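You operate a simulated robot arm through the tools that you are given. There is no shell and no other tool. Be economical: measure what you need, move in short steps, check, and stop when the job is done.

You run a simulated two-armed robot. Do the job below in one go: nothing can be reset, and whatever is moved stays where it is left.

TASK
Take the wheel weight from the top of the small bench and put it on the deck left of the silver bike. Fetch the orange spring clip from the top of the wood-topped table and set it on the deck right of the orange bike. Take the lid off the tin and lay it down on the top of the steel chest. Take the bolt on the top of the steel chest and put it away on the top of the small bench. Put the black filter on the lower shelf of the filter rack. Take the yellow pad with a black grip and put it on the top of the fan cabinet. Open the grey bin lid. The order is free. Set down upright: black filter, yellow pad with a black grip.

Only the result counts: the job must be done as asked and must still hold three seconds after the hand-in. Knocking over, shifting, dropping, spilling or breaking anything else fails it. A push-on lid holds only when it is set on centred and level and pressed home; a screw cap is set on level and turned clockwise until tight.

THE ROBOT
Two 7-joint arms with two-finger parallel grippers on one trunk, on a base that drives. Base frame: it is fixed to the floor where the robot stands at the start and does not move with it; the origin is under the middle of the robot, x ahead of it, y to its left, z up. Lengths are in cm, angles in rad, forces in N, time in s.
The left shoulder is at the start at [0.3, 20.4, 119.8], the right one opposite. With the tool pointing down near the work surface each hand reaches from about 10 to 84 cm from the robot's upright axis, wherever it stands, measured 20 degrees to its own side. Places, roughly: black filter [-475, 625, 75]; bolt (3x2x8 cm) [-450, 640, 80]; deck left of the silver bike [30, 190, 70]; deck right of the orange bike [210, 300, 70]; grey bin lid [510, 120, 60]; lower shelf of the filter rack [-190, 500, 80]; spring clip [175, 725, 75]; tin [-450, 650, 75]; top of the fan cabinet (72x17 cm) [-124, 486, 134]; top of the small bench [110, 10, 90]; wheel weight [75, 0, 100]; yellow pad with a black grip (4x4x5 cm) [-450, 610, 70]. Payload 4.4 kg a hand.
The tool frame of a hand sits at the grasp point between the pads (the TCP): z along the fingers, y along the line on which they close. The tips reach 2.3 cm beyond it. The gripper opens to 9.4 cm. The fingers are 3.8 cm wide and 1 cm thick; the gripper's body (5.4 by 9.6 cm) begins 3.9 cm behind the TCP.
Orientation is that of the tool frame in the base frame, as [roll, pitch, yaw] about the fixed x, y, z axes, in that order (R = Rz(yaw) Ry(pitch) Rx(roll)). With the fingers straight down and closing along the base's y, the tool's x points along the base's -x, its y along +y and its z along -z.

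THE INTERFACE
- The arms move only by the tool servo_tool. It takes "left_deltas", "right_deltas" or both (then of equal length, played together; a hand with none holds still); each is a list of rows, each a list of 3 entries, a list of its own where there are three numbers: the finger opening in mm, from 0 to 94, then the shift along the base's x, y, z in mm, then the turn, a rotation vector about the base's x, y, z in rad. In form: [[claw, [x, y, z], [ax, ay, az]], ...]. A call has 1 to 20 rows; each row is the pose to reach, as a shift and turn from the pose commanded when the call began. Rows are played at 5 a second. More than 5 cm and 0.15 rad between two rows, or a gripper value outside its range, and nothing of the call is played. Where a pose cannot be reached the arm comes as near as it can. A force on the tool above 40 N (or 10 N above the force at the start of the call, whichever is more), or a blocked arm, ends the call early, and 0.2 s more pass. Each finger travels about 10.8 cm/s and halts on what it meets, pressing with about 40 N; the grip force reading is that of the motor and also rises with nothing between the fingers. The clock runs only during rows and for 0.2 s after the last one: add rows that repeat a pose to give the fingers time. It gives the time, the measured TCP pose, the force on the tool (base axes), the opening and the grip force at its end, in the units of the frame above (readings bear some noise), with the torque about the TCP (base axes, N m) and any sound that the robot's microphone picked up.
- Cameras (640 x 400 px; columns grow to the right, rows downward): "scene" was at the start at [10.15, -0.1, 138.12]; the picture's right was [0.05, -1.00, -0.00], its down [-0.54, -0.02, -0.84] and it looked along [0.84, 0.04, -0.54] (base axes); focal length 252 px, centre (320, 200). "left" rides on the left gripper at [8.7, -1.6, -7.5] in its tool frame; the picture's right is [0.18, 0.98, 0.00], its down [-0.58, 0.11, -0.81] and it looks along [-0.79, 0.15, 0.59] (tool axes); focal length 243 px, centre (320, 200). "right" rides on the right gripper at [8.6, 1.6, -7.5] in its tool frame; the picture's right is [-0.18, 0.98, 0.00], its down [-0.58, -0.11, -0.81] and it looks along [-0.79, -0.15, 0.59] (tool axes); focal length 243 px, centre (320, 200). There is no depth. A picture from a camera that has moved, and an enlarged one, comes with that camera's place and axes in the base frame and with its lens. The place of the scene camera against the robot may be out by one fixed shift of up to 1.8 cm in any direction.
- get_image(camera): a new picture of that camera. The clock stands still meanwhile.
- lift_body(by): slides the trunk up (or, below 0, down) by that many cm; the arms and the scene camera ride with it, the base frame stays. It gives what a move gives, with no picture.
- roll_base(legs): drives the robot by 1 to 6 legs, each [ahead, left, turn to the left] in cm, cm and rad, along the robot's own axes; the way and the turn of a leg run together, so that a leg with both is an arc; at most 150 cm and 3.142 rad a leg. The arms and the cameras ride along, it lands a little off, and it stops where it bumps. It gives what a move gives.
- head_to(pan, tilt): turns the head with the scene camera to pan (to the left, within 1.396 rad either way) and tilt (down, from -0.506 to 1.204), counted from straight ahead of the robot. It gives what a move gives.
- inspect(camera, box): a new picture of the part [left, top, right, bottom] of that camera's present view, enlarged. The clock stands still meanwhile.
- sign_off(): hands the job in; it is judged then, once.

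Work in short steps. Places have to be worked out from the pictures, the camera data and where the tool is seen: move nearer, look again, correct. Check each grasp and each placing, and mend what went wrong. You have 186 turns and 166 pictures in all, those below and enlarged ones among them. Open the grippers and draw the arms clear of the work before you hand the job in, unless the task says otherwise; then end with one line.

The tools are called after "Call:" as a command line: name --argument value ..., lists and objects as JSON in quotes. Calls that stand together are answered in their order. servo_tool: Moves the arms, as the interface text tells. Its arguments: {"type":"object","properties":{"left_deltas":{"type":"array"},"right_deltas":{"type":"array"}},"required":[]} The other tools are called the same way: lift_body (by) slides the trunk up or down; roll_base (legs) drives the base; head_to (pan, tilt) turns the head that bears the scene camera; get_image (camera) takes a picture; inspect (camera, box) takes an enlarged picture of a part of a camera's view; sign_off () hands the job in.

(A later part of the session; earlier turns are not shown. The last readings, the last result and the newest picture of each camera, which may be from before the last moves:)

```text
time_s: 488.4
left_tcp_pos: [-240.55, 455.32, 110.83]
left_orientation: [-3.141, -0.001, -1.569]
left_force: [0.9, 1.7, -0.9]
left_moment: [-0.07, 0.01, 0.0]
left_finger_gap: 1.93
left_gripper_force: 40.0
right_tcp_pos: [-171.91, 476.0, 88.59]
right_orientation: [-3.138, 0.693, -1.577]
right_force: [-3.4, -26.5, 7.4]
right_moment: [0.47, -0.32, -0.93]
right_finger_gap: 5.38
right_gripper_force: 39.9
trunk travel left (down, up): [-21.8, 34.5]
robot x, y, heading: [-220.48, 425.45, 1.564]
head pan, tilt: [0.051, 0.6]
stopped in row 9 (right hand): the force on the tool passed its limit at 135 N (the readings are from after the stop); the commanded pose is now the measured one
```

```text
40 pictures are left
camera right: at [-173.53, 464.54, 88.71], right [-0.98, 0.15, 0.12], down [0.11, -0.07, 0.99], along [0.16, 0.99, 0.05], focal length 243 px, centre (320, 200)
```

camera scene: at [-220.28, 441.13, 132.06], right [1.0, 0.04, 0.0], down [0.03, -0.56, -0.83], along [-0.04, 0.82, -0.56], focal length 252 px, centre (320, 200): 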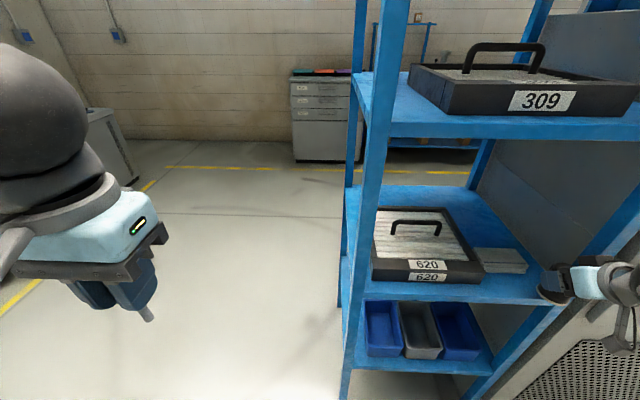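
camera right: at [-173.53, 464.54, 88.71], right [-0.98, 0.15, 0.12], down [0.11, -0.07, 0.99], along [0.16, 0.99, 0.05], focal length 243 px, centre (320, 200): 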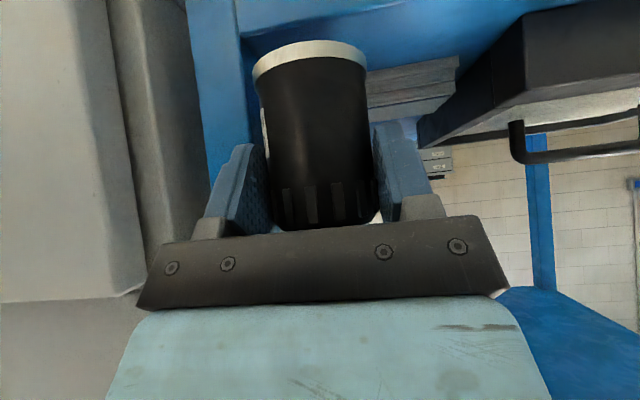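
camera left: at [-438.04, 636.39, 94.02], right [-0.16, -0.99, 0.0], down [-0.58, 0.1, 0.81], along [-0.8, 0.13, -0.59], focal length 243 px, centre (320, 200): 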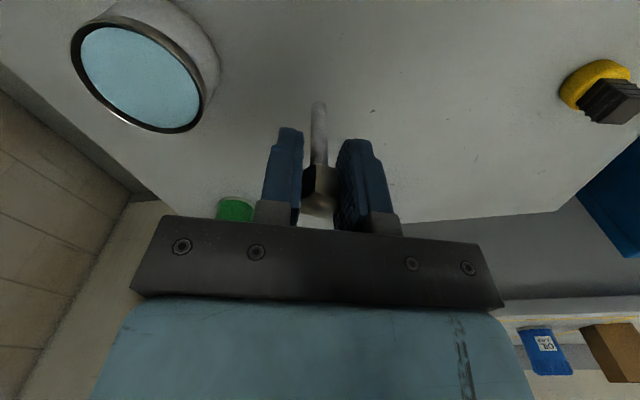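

The finger touched the right post; its inner edge is at x≈-167.6. I back off, shift left to x=-174.3 and try again.

Call:
servo_tool --right_deltas '[[0, [0, -30, 0], [0, -0.015, 0.01]], [0, [-12, -45, 2], [0, -0.015, 0.01]], [0, [-25, -45, 4], [0, -0.015, 0.01]], [0, [-25, -45, 4], [0, -0.015, 0.01]]]'

Call:
get_image --camera "right"

```text
time_s: 489.4
left_tcp_pos: [-240.57, 455.39, 110.87]
left_orientation: [-3.141, -0.002, -1.569]
left_force: [-0.8, -0.1, -1.4]
left_moment: [0.0, 0.04, -0.02]
left_finger_gap: 1.92
left_gripper_force: 40.3
right_tcp_pos: [-174.36, 471.63, 88.89]
right_orientation: [-3.119, 0.694, -1.554]
right_force: [-0.1, -0.1, -2.5]
right_moment: [0.0, 0.05, -0.02]
right_finger_gap: 5.38
right_gripper_force: 40.2
trunk travel left (down, up): [-21.8, 34.5]
robot x, y, heading: [-220.56, 425.6, 1.567]
head pan, tilt: [0.051, 0.6]
```

```text
39 pictures are left
camera right: at [-176.03, 460.15, 89.04], right [-0.99, 0.14, 0.1], down [0.09, -0.07, 0.99], along [0.14, 0.99, 0.05], focal length 243 px, centre (320, 200)
```

right: 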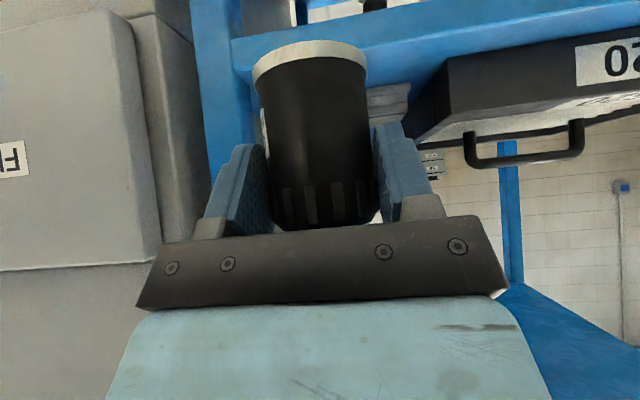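

Clearances: post at -168.5, frame edge at about -184. I shift 1.3 cm further left and advance in to y≈508.

Call:
servo_tool --right_deltas '[[0, [-13, 0, 2], [0, 0, 0]], [0, [-13, 40, 2], [0, 0, 0]], [0, [-13, 80, 2], [0, 0, 0]], [0, [-13, 120, 2], [0, 0, 0]], [0, [-13, 160, 2], [0, 0, 0]], [0, [-13, 200, 2], [0, 0, 0]], [0, [-13, 240, 2], [0, 0, 0]], [0, [-13, 280, 2], [0, 0, 0]], [0, [-13, 320, 2], [0, 0, 0]], [0, [-13, 360, 2], [0, 0, 0]]]'

Call:
get_image --camera "right"

Call:
get_image --camera "scene"

```text
time_s: 491.6
left_tcp_pos: [-240.49, 455.5, 110.76]
left_orientation: [3.14, -0.004, -1.567]
left_force: [-0.4, -0.3, -1.2]
left_moment: [0.01, 0.0, 0.04]
left_finger_gap: 1.9
left_gripper_force: 40.3
right_tcp_pos: [-175.47, 507.9, 89.07]
right_orientation: [-3.117, 0.693, -1.551]
right_force: [0.0, 0.1, -2.8]
right_moment: [-0.03, -0.01, 0.01]
right_finger_gap: 5.39
right_gripper_force: 40.0
trunk travel left (down, up): [-21.8, 34.5]
robot x, y, heading: [-220.64, 425.7, 1.569]
head pan, tilt: [0.051, 0.6]
```

```text
38 pictures are left
camera right: at [-177.11, 496.49, 89.21], right [-0.99, 0.14, 0.1], down [0.09, -0.07, 0.99], along [0.14, 0.99, 0.05], focal length 243 px, centre (320, 200)
```

right: 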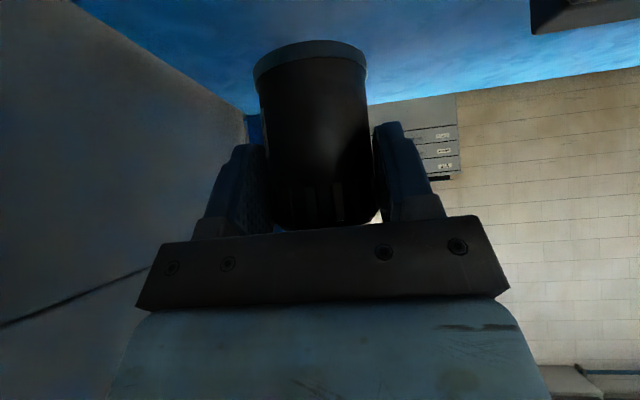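

```text
37 pictures are left
camera scene: at [-220.35, 441.27, 132.02], right [1.0, 0.05, 0.0], down [0.03, -0.57, -0.82], along [-0.04, 0.82, -0.57], focal length 252 px, centre (320, 200)
```

scene: 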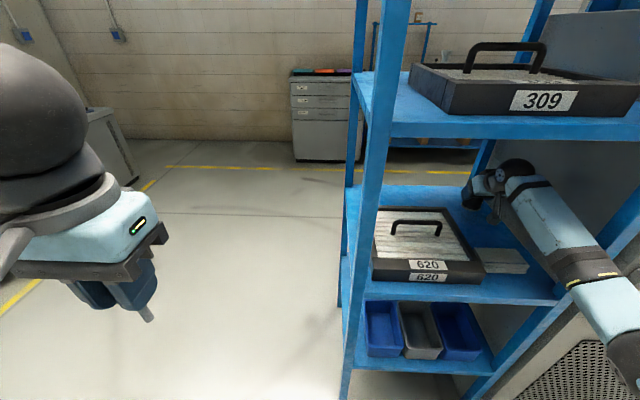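

The filter is inside the shelf. I lower it in small steps until it touches down.

Call:
servo_tool --right_deltas '[[0, [0, 0, -25], [0, 0, 0]], [0, [0, 0, -50], [0, 0, 0]], [0, [0, 0, -65], [0, 0, 0]], [0, [0, 0, -75], [0, 0, 0]], [0, [0, 0, -82], [0, 0, 0]], [0, [0, 0, -89], [0, 0, 0]], [0, [0, 0, -96], [0, 0, 0]], [0, [0, 0, -103], [0, 0, 0]], [0, [0, 0, -110], [0, 0, 0]], [0, [0, 0, -117], [0, 0, 0]], [0, [0, 0, -124], [0, 0, 0]], [0, [0, 0, -130], [0, 0, 0]]]'

Call:
get_image --camera "right"

```text
time_s: 492.3
left_tcp_pos: [-240.52, 455.26, 110.83]
left_orientation: [3.141, -0.002, -1.568]
left_force: [-0.2, 0.5, -0.2]
left_moment: [-0.01, 0.04, 0.0]
left_finger_gap: 1.9
left_gripper_force: 40.1
right_tcp_pos: [-175.42, 508.18, 85.24]
right_orientation: [-3.119, 0.724, -1.555]
right_force: [-1.7, 0.9, 19.7]
right_moment: [-0.18, 0.58, -0.01]
right_finger_gap: 5.38
right_gripper_force: 39.8
trunk travel left (down, up): [-21.8, 34.5]
robot x, y, heading: [-220.29, 425.3, 1.568]
head pan, tilt: [0.051, 0.6]
stopped in row 3 (right hand): the force on the tool passed its limit at 55 N (the readings are from after the stop); the commanded pose is now the measured one
```

```text
36 pictures are left
camera right: at [-177.01, 496.76, 85.05], right [-0.98, 0.14, 0.11], down [0.09, -0.1, 0.99], along [0.15, 0.99, 0.09], focal length 243 px, centre (320, 200)
```

right: 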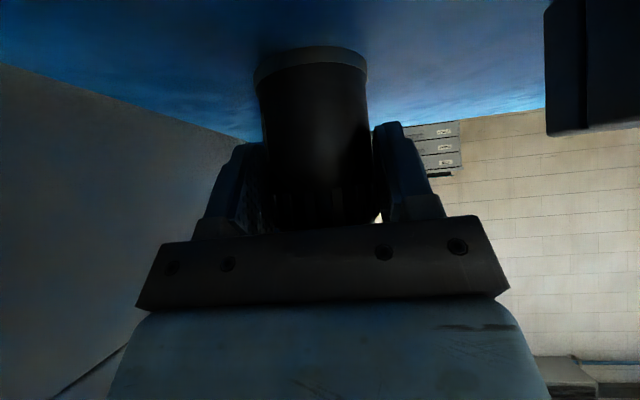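

Touchdown at TCP z=85.2 (shelf at ≈80, matching the given place). I ease 1 mm, open gently, and withdraw backward along the finger direction.

Call:
servo_tool --right_deltas '[[40, [0, 0, -1], [0, -0.01, 0]], [60, [0, 0, -1], [0, -0.01, 0]], [72, [0, 0, -1], [0, -0.01, 0]], [72, [0, 0, -1], [0, -0.01, 0]], [72, [0, -10, 12], [0, -0.01, 0]], [72, [0, -22, 27], [0, -0.01, 0]], [72, [0, -40, 45], [0, -0.01, 0]], [72, [0, -60, 60], [0, -0.01, 0]]]'

Call:
get_image --camera "right"

```text
time_s: 494.1
left_tcp_pos: [-240.51, 455.38, 110.79]
left_orientation: [3.141, 0.0, -1.568]
left_force: [1.1, -0.5, -0.2]
left_moment: [-0.01, 0.0, 0.0]
left_finger_gap: 1.87
left_gripper_force: 39.7
right_tcp_pos: [-175.35, 502.38, 90.79]
right_orientation: [-3.107, 0.715, -1.548]
right_force: [0.4, -0.1, -0.6]
right_moment: [0.03, 0.0, 0.01]
right_finger_gap: 7.18
right_gripper_force: 0.1
trunk travel left (down, up): [-21.8, 34.5]
robot x, y, heading: [-220.6, 425.41, 1.567]
head pan, tilt: [0.051, 0.6]
```

```text
35 pictures are left
camera right: at [-176.98, 490.94, 90.62], right [-0.99, 0.14, 0.09], down [0.08, -0.09, 0.99], along [0.15, 0.99, 0.08], focal length 243 px, centre (320, 200)
```

right: 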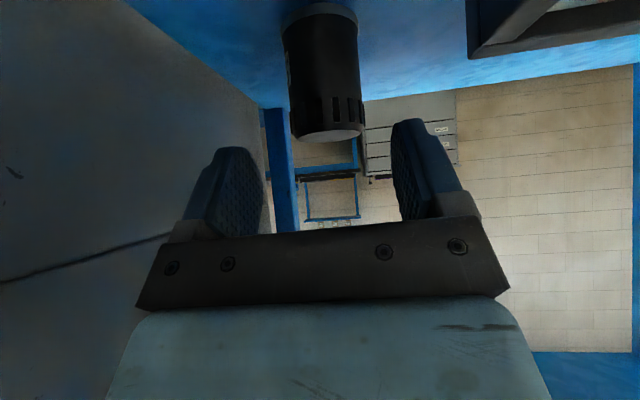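

The filter stands on the lower shelf. I withdraw the hand straight back, then drive back to the chest for the pad.

Call:
servo_tool --right_deltas '[[60, [0, -40, 10], [0, 0, 0]], [60, [0, -80, 15], [0, 0, 0]], [60, [0, -120, 20], [0, 0, 0]], [60, [0, -160, 25], [0, 0, 0]], [60, [0, -200, 30], [0, 0, 0]], [60, [-10, -240, 35], [0, 0, 0]], [60, [-20, -280, 40], [0, 0, 0]], [60, [-30, -320, 45], [0, 0, 0]], [60, [-60, -340, 60], [0, 0, 0]], [60, [-90, -350, 80], [0, 0, 0]]]'

Call:
roll_base --legs '[[-25, 0, 0], [0, 88, 0], [100, 0, 0], [0, 0, 1.57], [0, -106, 0], [68, 0, 0]]'

Call:
get_image --camera "right"

```text
time_s: 496.3
left_tcp_pos: [-240.6, 455.47, 110.72]
left_orientation: [-3.141, -0.003, -1.567]
left_force: [-0.2, -1.0, -1.5]
left_moment: [-0.07, 0.02, 0.05]
left_finger_gap: 1.89
left_gripper_force: 40.4
right_tcp_pos: [-183.69, 468.95, 98.45]
right_orientation: [-3.104, 0.714, -1.545]
right_force: [-0.4, 0.0, -0.4]
right_moment: [0.0, 0.0, -0.01]
right_finger_gap: 6.02
right_gripper_force: 0.0
right hand out of reach, approached as far as the arm can: row 10
trunk travel left (down, up): [-21.8, 34.5]
robot x, y, heading: [-220.57, 425.56, 1.565]
head pan, tilt: [0.051, 0.6]
```

```text
time_s: 526.5
left_tcp_pos: [-396.38, 588.0, 110.83]
left_orientation: [3.142, -0.002, -0.009]
left_force: [0.0, -0.6, -0.8]
left_moment: [-0.02, 0.0, -0.01]
left_finger_gap: 1.83
left_gripper_force: 39.9
right_tcp_pos: [-409.27, 644.9, 98.49]
right_orientation: [-3.105, 0.712, 0.011]
right_force: [0.6, 0.0, -0.1]
right_moment: [0.01, 0.02, 0.01]
right_finger_gap: 6.01
right_gripper_force: 0.1
trunk travel left (down, up): [-21.8, 34.5]
robot x, y, heading: [-365.96, 607.79, 3.123]
head pan, tilt: [0.051, 0.6]
```

```text
34 pictures are left
camera right: at [-397.9, 643.15, 98.36], right [-0.15, -0.98, 0.09], down [0.09, 0.08, 0.99], along [-0.98, 0.16, 0.08], focal length 243 px, centre (320, 200)
```

right: 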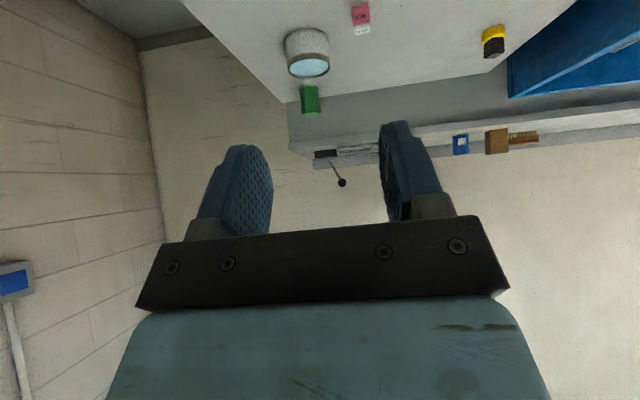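

I go forward 11 cm and bring the right hand in front of the pad.

Call:
roll_base --legs '[[11, 0, 0]]'

Call:
servo_tool --right_deltas '[[70, [-20, -40, 0], [0, 0, 0]], [70, [-35, -80, 0], [0, 0, 0]], [70, [-50, -120, 0], [0, 0, 0]], [70, [-65, -160, 0], [0, 0, 0]], [70, [-80, -200, -5], [0, 0, 0]], [70, [-95, -240, -10], [0, 0, 0]], [70, [-110, -280, -15], [0, 0, 0]], [70, [-120, -295, -20], [0, 0, 0]]]'

Call:
get_image --camera "right"

Call:
get_image --camera "left"

```text
time_s: 527.7
left_tcp_pos: [-407.59, 588.22, 110.78]
left_orientation: [-3.141, -0.006, -0.013]
left_force: [-0.4, 0.5, -0.8]
left_moment: [0.0, -0.02, 0.01]
left_finger_gap: 1.83
left_gripper_force: 40.0
right_tcp_pos: [-420.4, 645.13, 98.45]
right_orientation: [-3.107, 0.715, 0.011]
right_force: [0.3, -0.2, -0.2]
right_moment: [-0.01, 0.01, -0.01]
right_finger_gap: 5.99
right_gripper_force: 0.0
trunk travel left (down, up): [-21.8, 34.5]
robot x, y, heading: [-377.4, 607.82, 3.129]
head pan, tilt: [0.051, 0.6]
```

```text
time_s: 529.5
left_tcp_pos: [-407.54, 588.14, 110.83]
left_orientation: [-3.14, -0.002, -0.01]
left_force: [0.2, 1.0, -0.5]
left_moment: [0.02, -0.02, -0.01]
left_finger_gap: 1.85
left_gripper_force: 40.7
right_tcp_pos: [-432.18, 615.67, 96.57]
right_orientation: [-3.106, 0.717, 0.01]
right_force: [-0.2, 0.4, 0.9]
right_moment: [0.0, 0.02, -0.02]
right_finger_gap: 6.98
right_gripper_force: 0.1
trunk travel left (down, up): [-21.8, 34.5]
robot x, y, heading: [-377.26, 608.07, 3.12]
head pan, tilt: [0.051, 0.6]
```

```text
33 pictures are left
camera right: at [-420.81, 613.79, 96.38], right [-0.15, -0.98, 0.09], down [0.09, 0.08, 0.99], along [-0.98, 0.16, 0.08], focal length 243 px, centre (320, 200)
```

right: 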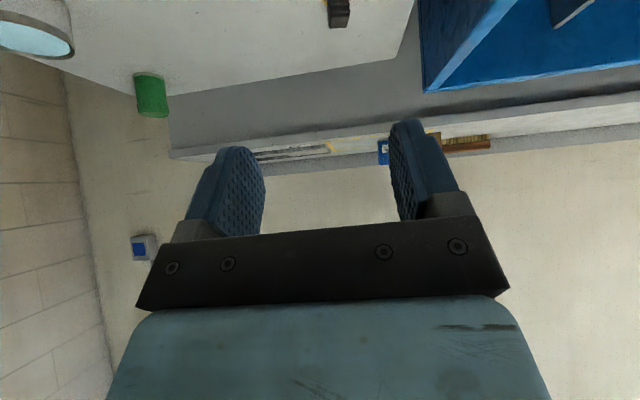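

```text
32 pictures are left
camera left: at [-398.89, 589.6, 118.38], right [0.17, -0.98, 0.0], down [-0.58, -0.1, 0.81], along [-0.79, -0.14, -0.59], focal length 243 px, centre (320, 200)
```

left: 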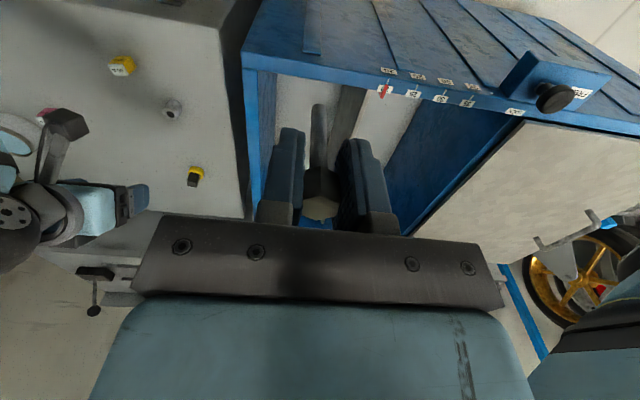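

The bolt is still well held. I zoom on the pad to see its orientation.

Call:
inspect --camera "left" --box '[170, 150, 226, 200]'

```text
8.00 times, centred on (198, 175) of left
camera zoom: at [-398.89, 589.6, 118.38], right [0.17, -0.98, 0.0], down [-0.58, -0.1, 0.81], along [-0.79, -0.14, -0.59], focal length 1941 px, centre (1296, 400)
```

zoom: 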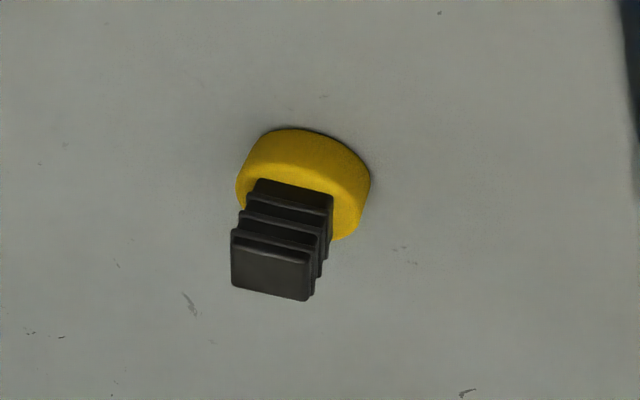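

The pad has a round yellow base and a squarish black grip turned about 16°. I yaw the hand −0.28 rad and advance along the finger direction onto the grip.

Call:
servo_tool --right_deltas '[[60, [-25, -18, -20], [0, 0, -0.1]], [60, [-48, -36, -38], [0, 0, -0.2]], [60, [-67, -51, -52], [0, 0, -0.28]], [60, [-90, -45, -80], [0, 0, -0.28]], [60, [-115, -37, -110], [0, 0, -0.28]], [60, [-140, -30, -140], [0, 0, -0.28]], [60, [-165, -23, -170], [0, 0, -0.28]], [60, [-180, -18, -188], [0, 0, -0.28]], [60, [-193, -15, -201], [0, 0, -0.28]], [60, [-193, -15, -201], [0, 0, -0.28]]]'

Call:
get_image --camera "right"

```text
time_s: 531.7
left_tcp_pos: [-407.5, 588.21, 110.82]
left_orientation: [-3.141, -0.003, -0.011]
left_force: [-0.4, -0.1, -0.6]
left_moment: [-0.04, 0.0, -0.04]
left_finger_gap: 1.86
left_gripper_force: 39.9
right_tcp_pos: [-451.57, 614.16, 76.12]
right_orientation: [-3.105, 0.715, -0.269]
right_force: [0.3, -0.4, 0.9]
right_moment: [0.03, 0.01, 0.03]
right_finger_gap: 6.01
right_gripper_force: 0.1
trunk travel left (down, up): [-21.8, 34.5]
robot x, y, heading: [-377.52, 607.65, 3.121]
head pan, tilt: [0.051, 0.6]
```

```text
30 pictures are left
camera right: at [-441.18, 609.32, 75.97], right [-0.42, -0.9, 0.09], down [0.11, 0.05, 0.99], along [-0.9, 0.42, 0.08], focal length 243 px, centre (320, 200)
```

right: 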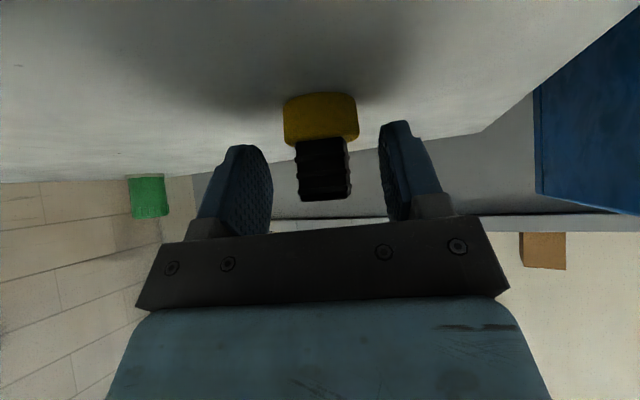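

The pad is ~1.7 cm further ahead than the TCP. I advance that, close and lift.

Call:
servo_tool --right_deltas '[[60, [-8, 2, 1], [0, 0, 0]], [60, [-16, 5, 2], [0, 0, 0]], [60, [-16, 5, 2], [0, 0, 0]], [40, [-16, 5, 2], [0, 0, 0]], [20, [-16, 5, 2], [0, 0, 0]], [0, [-16, 5, 2], [0, 0, 0]], [0, [-16, 5, 2], [0, 0, 0]], [0, [-16, 5, 2], [0, 0, 0]], [0, [-16, 5, 30], [0, 0, 0]], [0, [-16, 5, 70], [0, 0, 0]]]'

Call:
get_image --camera "right"

```text
time_s: 533.9
left_tcp_pos: [-407.4, 588.22, 110.81]
left_orientation: [-3.14, -0.001, -0.01]
left_force: [-0.2, -0.2, -1.3]
left_moment: [-0.02, -0.01, 0.01]
left_finger_gap: 1.83
left_gripper_force: 40.0
right_tcp_pos: [-453.16, 614.91, 83.09]
right_orientation: [-3.101, 0.714, -0.268]
right_force: [0.4, 0.3, -0.1]
right_moment: [0.0, 0.02, -0.03]
right_finger_gap: 3.68
right_gripper_force: 40.0
trunk travel left (down, up): [-21.8, 34.5]
robot x, y, heading: [-377.1, 607.92, 3.119]
head pan, tilt: [0.051, 0.6]
```

```text
29 pictures are left
camera right: at [-442.78, 609.97, 82.94], right [-0.42, -0.9, 0.09], down [0.11, 0.05, 0.99], along [-0.9, 0.43, 0.08], focal length 243 px, centre (320, 200)
```

right: 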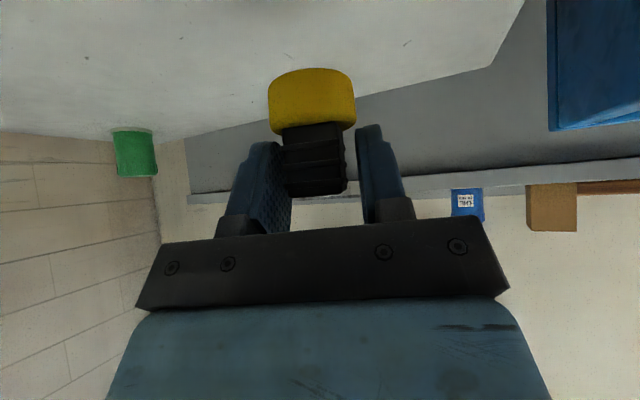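

The pad is gripped. I raise and retract it, then drive to the front of the fan cabinet and raise the trunk.

Call:
servo_tool --right_deltas '[[0, [0, 0, 40], [0, 0, 0]], [0, [15, 0, 80], [0, 0, 0.05]], [0, [50, 0, 105], [0, 0, 0.1]], [0, [90, 0, 120], [0, 0, 0.15]], [0, [130, 5, 130], [0, 0, 0.2]], [0, [170, 10, 140], [0, 0, 0.25]], [0, [210, 15, 150], [0, 0, 0.27]], [0, [250, 20, 160], [0, 0, 0.27]]]'

Call:
roll_base --legs '[[-70, 0, 0], [0, 106, 0], [0, 0, -1.57], [-95, 0, 0], [0, -85, 0], [0, -78, 0]]'

Call:
lift_body --by 28

Call:
head_to --pan -0.05 --tilt 0.4

Call:
get_image --camera "scene"

```text
time_s: 535.2
left_tcp_pos: [-407.35, 588.24, 110.9]
left_orientation: [3.141, -0.003, -0.009]
left_force: [0.1, 0.6, -1.3]
left_moment: [-0.02, -0.01, 0.0]
left_finger_gap: 1.84
left_gripper_force: 40.3
right_tcp_pos: [-441.25, 622.16, 98.7]
right_orientation: [-2.937, 0.793, -0.016]
right_force: [-0.5, 0.0, -0.1]
right_moment: [-0.02, -0.01, -0.01]
right_finger_gap: 3.71
right_gripper_force: 40.2
trunk travel left (down, up): [-21.8, 34.5]
robot x, y, heading: [-377.41, 607.97, 3.121]
head pan, tilt: [0.051, 0.6]
stopped in row 6 (right hand): the arm was blocked; the commanded pose is now the measured one
```

```text
time_s: 571.5
left_tcp_pos: [-169.03, 423.02, 110.85]
left_orientation: [-3.141, -0.002, -1.608]
left_force: [0.2, 0.5, -1.3]
left_moment: [0.0, -0.02, 0.03]
left_finger_gap: 1.82
left_gripper_force: 39.9
right_tcp_pos: [-134.06, 455.69, 98.86]
right_orientation: [-2.938, 0.792, -1.616]
right_force: [1.0, 0.2, -0.4]
right_moment: [-0.03, 0.05, 0.0]
right_finger_gap: 3.72
right_gripper_force: 40.1
trunk travel left (down, up): [-21.8, 34.5]
robot x, y, heading: [-150.49, 392.21, 1.524]
head pan, tilt: [0.051, 0.6]
```

```text
time_s: 574.3
left_tcp_pos: [-169.01, 422.99, 138.74]
left_orientation: [-3.141, -0.002, -1.61]
left_force: [-0.5, 1.0, -0.9]
left_moment: [-0.02, 0.03, 0.0]
left_finger_gap: 1.81
left_gripper_force: 40.0
right_tcp_pos: [-133.96, 455.71, 126.69]
right_orientation: [-2.938, 0.791, -1.613]
right_force: [-0.5, -0.1, 0.4]
right_moment: [-0.01, 0.0, 0.0]
right_finger_gap: 3.74
right_gripper_force: 40.6
trunk travel left (down, up): [-49.8, 6.5]
robot x, y, heading: [-150.2, 392.42, 1.523]
head pan, tilt: [0.051, 0.6]
```

```text
time_s: 575.0
left_tcp_pos: [-168.98, 422.93, 138.87]
left_orientation: [-3.141, 0.0, -1.61]
left_force: [-0.3, 0.4, -1.4]
left_moment: [0.03, -0.01, -0.01]
left_finger_gap: 1.8
left_gripper_force: 39.9
right_tcp_pos: [-133.97, 455.69, 126.71]
right_orientation: [-2.937, 0.791, -1.614]
right_force: [0.0, 0.4, 0.3]
right_moment: [-0.02, 0.04, 0.01]
right_finger_gap: 3.76
right_gripper_force: 40.0
trunk travel left (down, up): [-49.8, 6.5]
robot x, y, heading: [-150.14, 392.2, 1.522]
head pan, tilt: [-0.051, 0.4]
```

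```text
28 pictures are left
camera scene: at [-148.46, 408.33, 161.86], right [1.0, -0.1, 0.0], down [-0.04, -0.39, -0.92], along [0.09, 0.92, -0.39], focal length 252 px, centre (320, 200)
```

scene: 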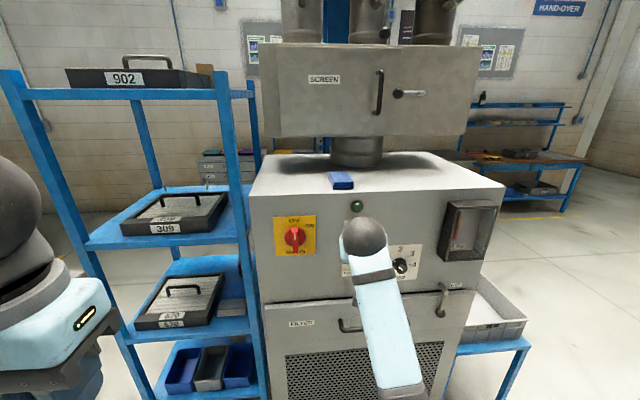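

The wrist twisted slightly during retract, so I restore the pad's level while raising the hand above the cabinet-top height; I check readings before going on.

Call:
servo_tool --right_deltas '[[0, [5, 0, 30], [-0.02, 0.035, 0.03]], [0, [10, 0, 65], [-0.036, 0.063, 0.057]], [0, [20, 0, 100], [-0.055, 0.095, 0.085]], [0, [30, 0, 140], [-0.071, 0.126, 0.114]], [0, [40, 0, 180], [-0.071, 0.126, 0.114]], [0, [50, 0, 210], [-0.071, 0.126, 0.114]]]'

Call:
get_image --camera "scene"

Call:
get_image --camera "right"

```text
time_s: 576.5
left_tcp_pos: [-169.01, 422.95, 138.77]
left_orientation: [3.141, -0.004, -1.609]
left_force: [-0.4, 0.0, -1.8]
left_moment: [0.0, 0.0, -0.05]
left_finger_gap: 1.83
left_gripper_force: 39.9
right_tcp_pos: [-128.26, 457.75, 146.49]
right_orientation: [-3.105, 0.717, -1.618]
right_force: [-0.3, -0.2, -0.2]
right_moment: [0.02, -0.01, -0.01]
right_finger_gap: 3.75
right_gripper_force: 40.1
right hand out of reach, approached as far as the arm can: row 5, 6
trunk travel left (down, up): [-49.8, 6.5]
robot x, y, heading: [-150.26, 392.16, 1.52]
head pan, tilt: [-0.051, 0.4]
```

```text
27 pictures are left
camera scene: at [-148.44, 408.36, 161.86], right [1.0, -0.1, 0.0], down [-0.04, -0.39, -0.92], along [0.09, 0.92, -0.39], focal length 252 px, centre (320, 200)
```

scene: 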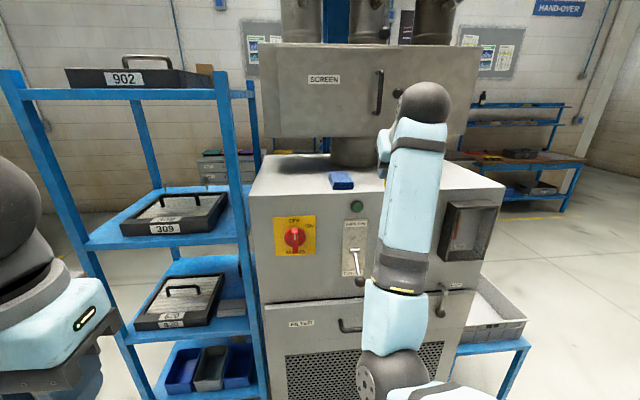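

```text
26 pictures are left
camera right: at [-130.76, 446.42, 146.39], right [-0.97, 0.21, 0.09], down [0.07, -0.1, 0.99], along [0.22, 0.97, 0.08], focal length 243 px, centre (320, 200)
```

right: 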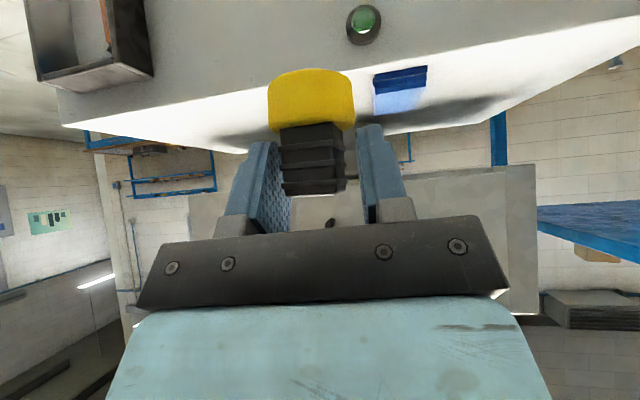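

Pad level again and above the top. I move the base right 12 cm (away from the blue block) and forward 26 cm to carry the pad over the cabinet's top strip.

Call:
roll_base --legs '[[0, -12, 0.03], [26, 0, 0]]'

Call:
get_image --camera "scene"

Call:
get_image --camera "right"

```text
time_s: 579.6
left_tcp_pos: [-157.34, 446.89, 138.78]
left_orientation: [3.14, 0.0, -1.582]
left_force: [-0.1, -0.5, -0.7]
left_moment: [-0.03, -0.03, -0.02]
left_finger_gap: 1.81
left_gripper_force: 40.0
right_tcp_pos: [-117.76, 482.81, 146.51]
right_orientation: [-3.103, 0.719, -1.585]
right_force: [-0.1, -0.7, -0.2]
right_moment: [0.0, 0.02, 0.01]
right_finger_gap: 3.76
right_gripper_force: 39.8
trunk travel left (down, up): [-49.8, 6.5]
robot x, y, heading: [-137.97, 417.2, 1.552]
head pan, tilt: [-0.051, 0.4]
```

```text
25 pictures are left
camera scene: at [-136.37, 432.82, 161.89], right [1.0, -0.07, 0.0], down [-0.03, -0.39, -0.92], along [0.06, 0.92, -0.39], focal length 252 px, centre (320, 200)
```

scene: 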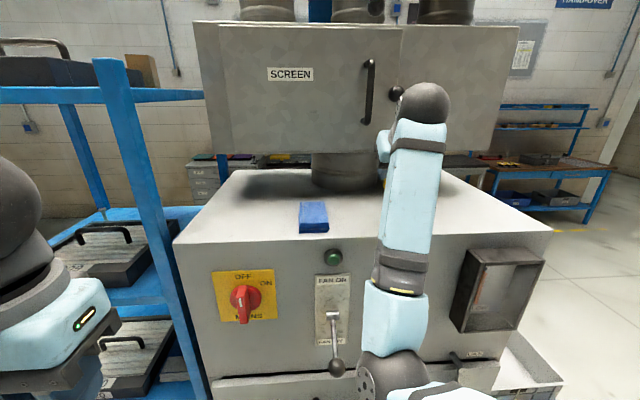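

```text
24 pictures are left
camera right: at [-119.87, 471.4, 146.36], right [-0.98, 0.18, 0.09], down [0.08, -0.1, 0.99], along [0.19, 0.98, 0.08], focal length 243 px, centre (320, 200)
```

right: 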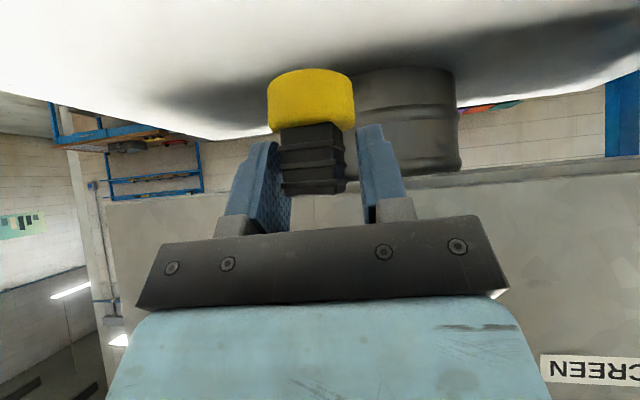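

The pad hangs over the top, centre ≈4 cm behind the front edge. I move 3 cm further and lower the trunk until it touches.

Call:
roll_base --legs '[[3, 0, 0]]'

Call:
lift_body --by -5.5

Call:
get_image --camera "right"

```text
time_s: 580.4
left_tcp_pos: [-157.29, 449.43, 139.07]
left_orientation: [3.141, 0.004, -1.581]
left_force: [-0.9, -0.2, -0.6]
left_moment: [-0.01, 0.03, 0.02]
left_finger_gap: 1.8
left_gripper_force: 39.6
right_tcp_pos: [-117.58, 485.29, 146.74]
right_orientation: [-3.102, 0.723, -1.588]
right_force: [-0.9, -0.4, -0.1]
right_moment: [0.05, 0.0, -0.01]
right_finger_gap: 3.75
right_gripper_force: 40.0
trunk travel left (down, up): [-49.8, 6.5]
robot x, y, heading: [-137.4, 419.44, 1.551]
head pan, tilt: [-0.051, 0.4]
```

```text
time_s: 581.4
left_tcp_pos: [-157.32, 449.73, 133.31]
left_orientation: [3.141, 0.0, -1.582]
left_force: [-0.4, -0.7, -0.7]
left_moment: [0.01, -0.01, -0.01]
left_finger_gap: 1.81
left_gripper_force: 39.8
right_tcp_pos: [-117.68, 485.65, 141.06]
right_orientation: [-3.102, 0.72, -1.588]
right_force: [0.5, -0.1, 0.4]
right_moment: [0.03, 0.0, 0.03]
right_finger_gap: 3.75
right_gripper_force: 39.5
trunk travel left (down, up): [-44.3, 12.0]
robot x, y, heading: [-137.76, 420.07, 1.55]
head pan, tilt: [-0.051, 0.4]
```

```text
23 pictures are left
camera right: at [-119.72, 474.31, 140.88], right [-0.98, 0.18, 0.09], down [0.07, -0.1, 0.99], along [0.19, 0.98, 0.08], focal length 243 px, centre (320, 200)
```

right: 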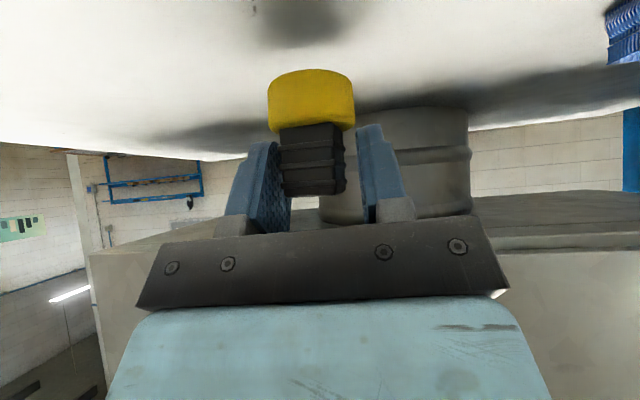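

Close to touching. I lower another 2 cm, then 1.5 cm more if there is no contact.

Call:
lift_body --by -2

Call:
lift_body --by -1.5

Call:
get_image --camera "right"

```text
time_s: 582.0
left_tcp_pos: [-157.15, 449.94, 131.25]
left_orientation: [3.141, -0.001, -1.58]
left_force: [0.1, 0.3, 0.2]
left_moment: [0.02, 0.01, -0.05]
left_finger_gap: 1.8
left_gripper_force: 39.5
right_tcp_pos: [-117.57, 485.74, 138.98]
right_orientation: [-3.101, 0.719, -1.588]
right_force: [-0.1, -0.3, 0.0]
right_moment: [0.03, 0.01, 0.01]
right_finger_gap: 3.73
right_gripper_force: 39.6
trunk travel left (down, up): [-42.3, 14.0]
robot x, y, heading: [-137.77, 419.92, 1.547]
head pan, tilt: [-0.051, 0.4]
```

```text
time_s: 582.7
left_tcp_pos: [-157.34, 449.66, 129.92]
left_orientation: [3.141, 0.002, -1.581]
left_force: [-0.4, -0.6, -0.9]
left_moment: [0.01, 0.0, -0.03]
left_finger_gap: 1.82
left_gripper_force: 40.0
right_tcp_pos: [-117.64, 485.5, 138.02]
right_orientation: [-3.101, 0.728, -1.59]
right_force: [3.7, 7.1, 34.6]
right_moment: [0.22, -0.2, 0.03]
right_finger_gap: 3.79
right_gripper_force: 39.5
trunk travel left (down, up): [-40.8, 15.5]
robot x, y, heading: [-137.58, 420.03, 1.552]
head pan, tilt: [-0.051, 0.4]
```

```text
22 pictures are left
camera right: at [-119.81, 474.09, 137.71], right [-0.98, 0.18, 0.09], down [0.07, -0.11, 0.99], along [0.19, 0.98, 0.09], focal length 243 px, centre (320, 200)
```

right: 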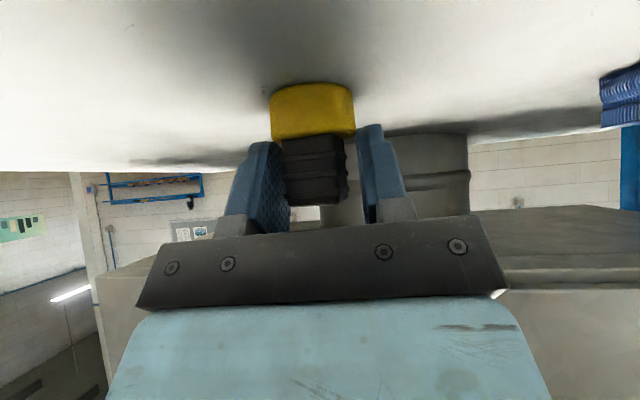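

The pad is down (35 N). I ease up 2 mm while opening, then raise the trunk to clear and back away.

Call:
servo_tool --right_deltas '[[36, [0, 0, 2], [0, 0, 0]], [48, [0, 0, 3], [0, 0, 0]], [60, [0, 0, 3], [0, 0, 0]], [60, [0, 0, 3], [0, 0, 0]]]'

Call:
lift_body --by 9

Call:
roll_base --legs '[[-30, 0, 0]]'

Call:
get_image --camera "scene"

```text
time_s: 583.7
left_tcp_pos: [-157.21, 449.95, 129.76]
left_orientation: [-3.141, -0.001, -1.582]
left_force: [1.0, 0.0, -1.1]
left_moment: [-0.04, -0.03, 0.02]
left_finger_gap: 1.82
left_gripper_force: 40.0
right_tcp_pos: [-117.41, 485.83, 137.6]
right_orientation: [-3.098, 0.719, -1.587]
right_force: [1.0, 0.0, -0.9]
right_moment: [0.03, -0.03, 0.01]
right_finger_gap: 6.01
right_gripper_force: 0.1
trunk travel left (down, up): [-40.8, 15.5]
robot x, y, heading: [-137.48, 419.84, 1.551]
head pan, tilt: [-0.051, 0.4]
```

```text
time_s: 584.9
left_tcp_pos: [-157.17, 449.92, 138.76]
left_orientation: [-3.141, 0.0, -1.58]
left_force: [0.5, -0.6, -0.4]
left_moment: [0.0, 0.01, -0.02]
left_finger_gap: 1.81
left_gripper_force: 39.5
right_tcp_pos: [-117.57, 485.86, 146.85]
right_orientation: [-3.102, 0.721, -1.588]
right_force: [-0.1, 0.6, -0.1]
right_moment: [0.0, 0.01, -0.01]
right_finger_gap: 6.0
right_gripper_force: 0.0
trunk travel left (down, up): [-49.8, 6.5]
robot x, y, heading: [-137.68, 419.58, 1.551]
head pan, tilt: [-0.051, 0.4]
```

```text
time_s: 587.0
left_tcp_pos: [-157.92, 419.6, 138.64]
left_orientation: [-3.141, -0.002, -1.575]
left_force: [-0.1, -0.1, -1.2]
left_moment: [-0.03, 0.0, 0.02]
left_finger_gap: 1.8
left_gripper_force: 40.4
right_tcp_pos: [-118.42, 455.76, 146.67]
right_orientation: [-3.102, 0.72, -1.583]
right_force: [-0.1, -0.4, 0.2]
right_moment: [0.02, 0.02, 0.03]
right_finger_gap: 5.99
right_gripper_force: 0.2
trunk travel left (down, up): [-49.8, 6.5]
robot x, y, heading: [-138.0, 389.81, 1.561]
head pan, tilt: [-0.051, 0.4]
```

```text
21 pictures are left
camera scene: at [-136.89, 405.68, 161.85], right [1.0, -0.06, 0.0], down [-0.02, -0.39, -0.92], along [0.06, 0.92, -0.39], focal length 252 px, centre (320, 200)
```

scene: 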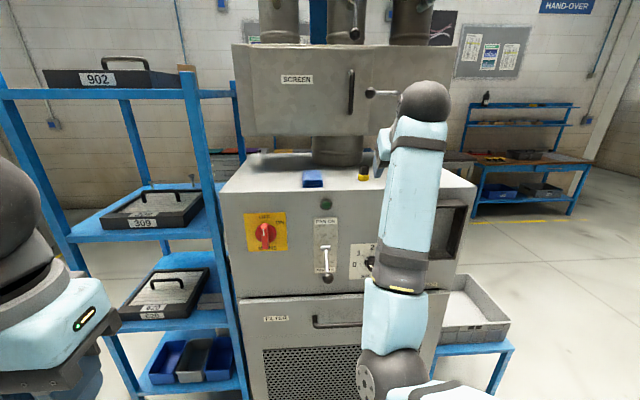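

The pad stands on the cabinet top. Last is the bolt: I reverse down the aisle toward the small bench, then turn to face +x.

Call:
roll_base --legs '[[-150, 0, 0], [-150, 0, 0], [-62, 0, 0], [0, 0, -1.56]]'

Call:
head_to --pan 0 --tilt 0.4

Call:
get_image --camera "scene"

```text
time_s: 608.1
left_tcp_pos: [-107.47, 53.48, 138.76]
left_orientation: [3.141, -0.002, -3.124]
left_force: [0.1, -0.1, -1.8]
left_moment: [-0.03, 0.0, 0.03]
left_finger_gap: 1.8
left_gripper_force: 39.9
right_tcp_pos: [-70.52, 14.78, 146.65]
right_orientation: [-3.1, 0.722, -3.132]
right_force: [-0.6, 0.3, 0.3]
right_moment: [0.02, 0.03, 0.02]
right_finger_gap: 5.99
right_gripper_force: 0.0
trunk travel left (down, up): [-49.8, 6.5]
robot x, y, heading: [-137.18, 32.98, 0.008]
head pan, tilt: [-0.051, 0.4]
```

```text
time_s: 608.7
left_tcp_pos: [-107.58, 53.52, 138.79]
left_orientation: [3.14, -0.002, -3.125]
left_force: [0.5, -0.3, -0.6]
left_moment: [0.02, -0.02, -0.01]
left_finger_gap: 1.82
left_gripper_force: 40.3
right_tcp_pos: [-70.57, 14.71, 146.8]
right_orientation: [-3.1, 0.72, -3.13]
right_force: [-0.7, 0.7, 0.6]
right_moment: [0.01, -0.03, 0.01]
right_finger_gap: 6.02
right_gripper_force: 0.1
trunk travel left (down, up): [-49.8, 6.5]
robot x, y, heading: [-137.1, 32.65, 0.012]
head pan, tilt: [0.0, 0.4]
```

```text
20 pictures are left
camera scene: at [-120.7, 33.25, 161.87], right [0.01, -1.0, 0.0], down [-0.39, 0.0, -0.92], along [0.92, 0.01, -0.39], focal length 252 px, centre (320, 200)
```

scene: 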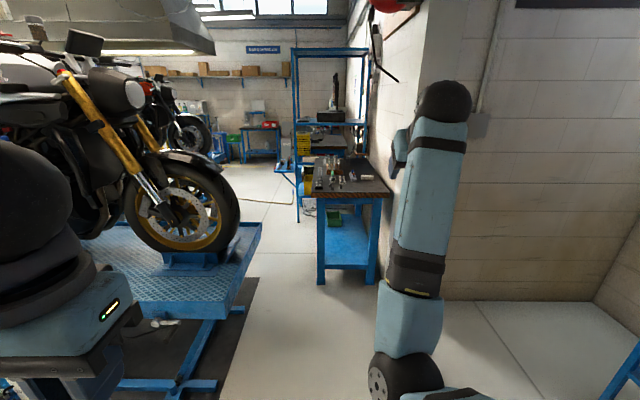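

I strafe right 27 cm and drive forward up to the bench, keeping the trunk high so the right hand stays well above.

Call:
roll_base --legs '[[0, -26, 0], [120, 0, 0]]'

Call:
head_to --pan 0.05 --tilt 0.75

Call:
get_image --camera "scene"

```text
time_s: 617.3
left_tcp_pos: [12.8, 29.77, 138.84]
left_orientation: [-3.141, -0.002, -3.118]
left_force: [-0.5, -0.5, -0.5]
left_moment: [0.0, -0.02, -0.01]
left_finger_gap: 1.81
left_gripper_force: 40.4
right_tcp_pos: [49.91, -8.83, 146.81]
right_orientation: [-3.1, 0.72, -3.128]
right_force: [0.6, -0.5, 0.3]
right_moment: [0.03, 0.03, 0.0]
right_finger_gap: 6.0
right_gripper_force: 0.0
trunk travel left (down, up): [-49.8, 6.5]
robot x, y, heading: [-17.15, 9.04, 0.012]
head pan, tilt: [0.0, 0.4]
```

```text
time_s: 618.1
left_tcp_pos: [12.73, 29.67, 138.74]
left_orientation: [3.141, -0.003, -3.121]
left_force: [0.5, 0.5, -1.2]
left_moment: [0.01, 0.0, 0.01]
left_finger_gap: 1.83
left_gripper_force: 39.4
right_tcp_pos: [49.89, -8.9, 146.82]
right_orientation: [-3.098, 0.72, -3.126]
right_force: [-0.5, -0.1, -0.9]
right_moment: [0.0, 0.03, 0.0]
right_finger_gap: 6.01
right_gripper_force: 0.0
trunk travel left (down, up): [-49.8, 6.5]
robot x, y, heading: [-16.83, 9.04, 0.017]
head pan, tilt: [0.051, 0.75]
```

```text
19 pictures are left
camera scene: at [-1.36, 9.86, 158.76], right [0.06, -1.0, 0.0], down [-0.68, -0.04, -0.73], along [0.73, 0.05, -0.68], focal length 252 px, centre (320, 200)
```

scene: 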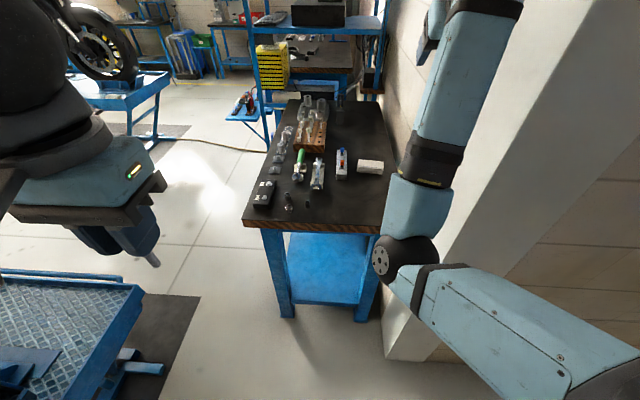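

I move the right hand 6 cm to the right for clearance, drive 20 cm closer, and lower the left hand to z≈112 in front of the bench.

Call:
servo_tool --right_deltas '[[60, [0, -30, 5], [0, 0, 0]], [60, [0, -60, 10], [0, 0, 0]]]'

Call:
roll_base --legs '[[20, 0, 0]]'

Call:
servo_tool --left_deltas '[[0, [8, 0, -35], [0, 0, 0]], [0, [16, 0, -75], [0, 0, 0]], [0, [25, -5, -115], [0, 0, 0]], [0, [35, -10, -155], [0, 0, 0]], [0, [45, -15, -195], [0, 0, 0]], [0, [55, -20, -235], [0, 0, 0]], [0, [70, -25, -265], [0, 0, 0]], [0, [100, -40, -275], [0, 0, 0]], [0, [135, -60, -280], [0, 0, 0]]]'

Call:
get_image --camera "scene"

Call:
get_image --camera "left"

```text
time_s: 618.7
left_tcp_pos: [12.73, 29.62, 138.77]
left_orientation: [3.141, -0.003, -3.119]
left_force: [-0.6, -0.7, -0.6]
left_moment: [0.0, 0.01, 0.04]
left_finger_gap: 1.79
left_gripper_force: 39.7
right_tcp_pos: [49.92, -14.86, 147.39]
right_orientation: [-3.101, 0.722, -3.126]
right_force: [0.9, -0.4, -0.5]
right_moment: [-0.02, 0.01, 0.01]
right_finger_gap: 5.98
right_gripper_force: 0.0
trunk travel left (down, up): [-49.8, 6.5]
robot x, y, heading: [-17.03, 9.21, 0.011]
head pan, tilt: [0.051, 0.75]
```

```text
time_s: 620.3
left_tcp_pos: [32.51, 29.88, 138.8]
left_orientation: [3.142, 0.001, -3.122]
left_force: [0.5, -0.1, -0.9]
left_moment: [-0.02, -0.02, -0.04]
left_finger_gap: 1.8
left_gripper_force: 40.2
right_tcp_pos: [69.52, -14.88, 147.6]
right_orientation: [-3.099, 0.723, -3.129]
right_force: [-0.1, -0.3, -0.6]
right_moment: [0.01, 0.03, 0.02]
right_finger_gap: 6.0
right_gripper_force: 0.1
trunk travel left (down, up): [-49.8, 6.5]
robot x, y, heading: [2.67, 9.21, 0.01]
head pan, tilt: [0.051, 0.75]
```

```text
time_s: 622.3
left_tcp_pos: [46.48, 23.75, 110.59]
left_orientation: [3.14, 0.0, -3.121]
left_force: [0.0, 0.0, -1.3]
left_moment: [0.01, -0.01, 0.03]
left_finger_gap: 1.81
left_gripper_force: 40.0
left hand out of reach, approached as far as the arm can: row 1, 2, 3
right_tcp_pos: [69.81, -15.01, 147.33]
right_orientation: [-3.102, 0.719, -3.13]
right_force: [0.1, 0.3, 0.5]
right_moment: [0.03, 0.02, 0.03]
right_finger_gap: 6.01
right_gripper_force: 0.1
trunk travel left (down, up): [-49.8, 6.5]
robot x, y, heading: [3.29, 9.36, 0.011]
head pan, tilt: [0.051, 0.75]
```

```text
18 pictures are left
camera scene: at [18.7, 9.95, 158.74], right [0.06, -1.0, 0.0], down [-0.68, -0.04, -0.73], along [0.73, 0.05, -0.68], focal length 252 px, centre (320, 200)
```

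scene: 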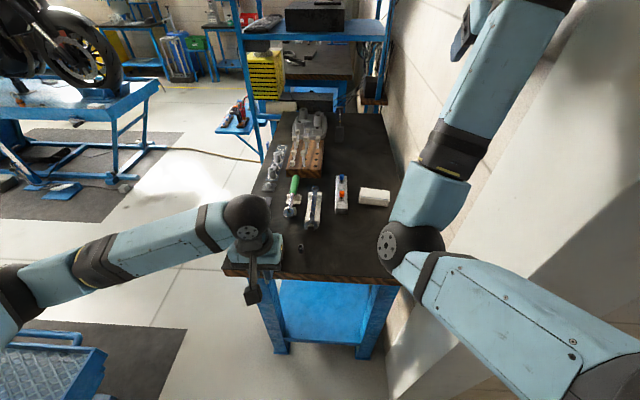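

```text
17 pictures are left
camera left: at [37.78, 21.86, 118.18], right [-0.2, 0.98, 0.0], down [0.58, 0.12, 0.81], along [0.79, 0.16, -0.59], focal length 243 px, centre (320, 200)
```

left: 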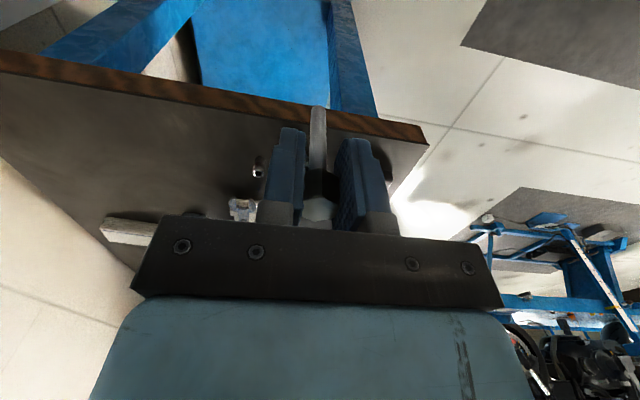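

The bolt hangs vertical. I move over the free spot (68, 3) and lower until it touches.

Call:
servo_tool --left_deltas '[[0, [25, -30, 0], [0, 0, 0]], [0, [50, -60, 0], [0, 0, 0]], [0, [75, -90, 0], [0, 0, 0]], [0, [105, -120, 0], [0, 0, 0]], [0, [135, -150, 0], [0, 0, 0]], [0, [165, -180, -10], [0, 0, 0]], [0, [195, -200, -30], [0, 0, 0]], [0, [215, -207, -60], [0, 0, 0]], [0, [215, -207, -90], [0, 0, 0]], [0, [215, -207, -105], [0, 0, 0]], [0, [215, -207, -112], [0, 0, 0]], [0, [215, -207, -118], [0, 0, 0]], [0, [215, -207, -124], [0, 0, 0]], [0, [215, -207, -130], [0, 0, 0]], [0, [215, -207, -136], [0, 0, 0]], [0, [215, -207, -142], [0, 0, 0]], [0, [215, -207, -148], [0, 0, 0]], [0, [215, -207, -154], [0, 0, 0]]]'

Call:
get_image --camera "left"

Call:
get_image --camera "scene"

```text
time_s: 625.4
left_tcp_pos: [68.0, 2.91, 98.64]
left_orientation: [-3.134, 0.012, -3.125]
left_force: [-9.7, 4.2, 25.3]
left_moment: [0.31, 0.46, 0.01]
left_finger_gap: 1.83
left_gripper_force: 40.5
right_tcp_pos: [69.54, -14.69, 147.58]
right_orientation: [-3.101, 0.725, -3.128]
right_force: [0.0, 0.4, -0.4]
right_moment: [0.0, 0.04, 0.0]
right_finger_gap: 5.97
right_gripper_force: 0.0
trunk travel left (down, up): [-49.8, 6.5]
robot x, y, heading: [2.86, 9.37, 0.014]
head pan, tilt: [0.051, 0.75]
stopped in row 15 (left hand): the force on the tool passed its limit at 45 N (the readings are from after the stop); the commanded pose is now the measured one
```

```text
16 pictures are left
camera left: at [59.21, 1.17, 106.05], right [-0.2, 0.98, -0.01], down [0.57, 0.12, 0.81], along [0.8, 0.16, -0.58], focal length 243 px, centre (320, 200)
```

left: 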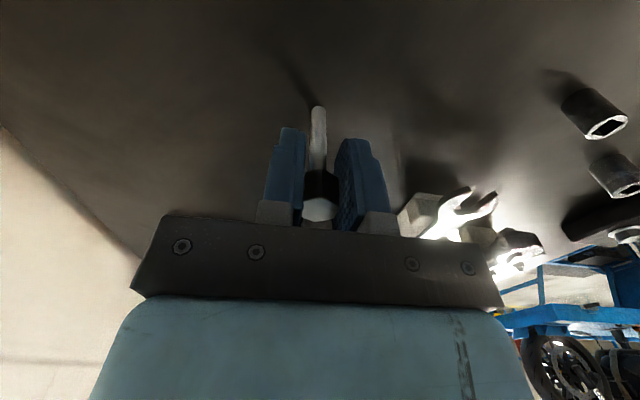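

```text
15 pictures are left
camera scene: at [18.35, 10.12, 158.79], right [0.06, -1.0, 0.0], down [-0.68, -0.04, -0.73], along [0.73, 0.05, -0.68], focal length 252 px, centre (320, 200)
```

scene: 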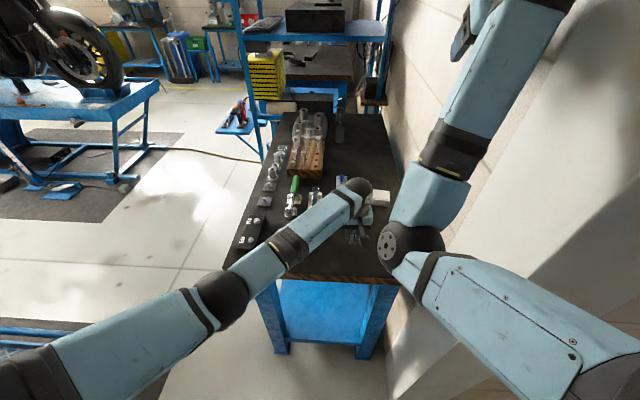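

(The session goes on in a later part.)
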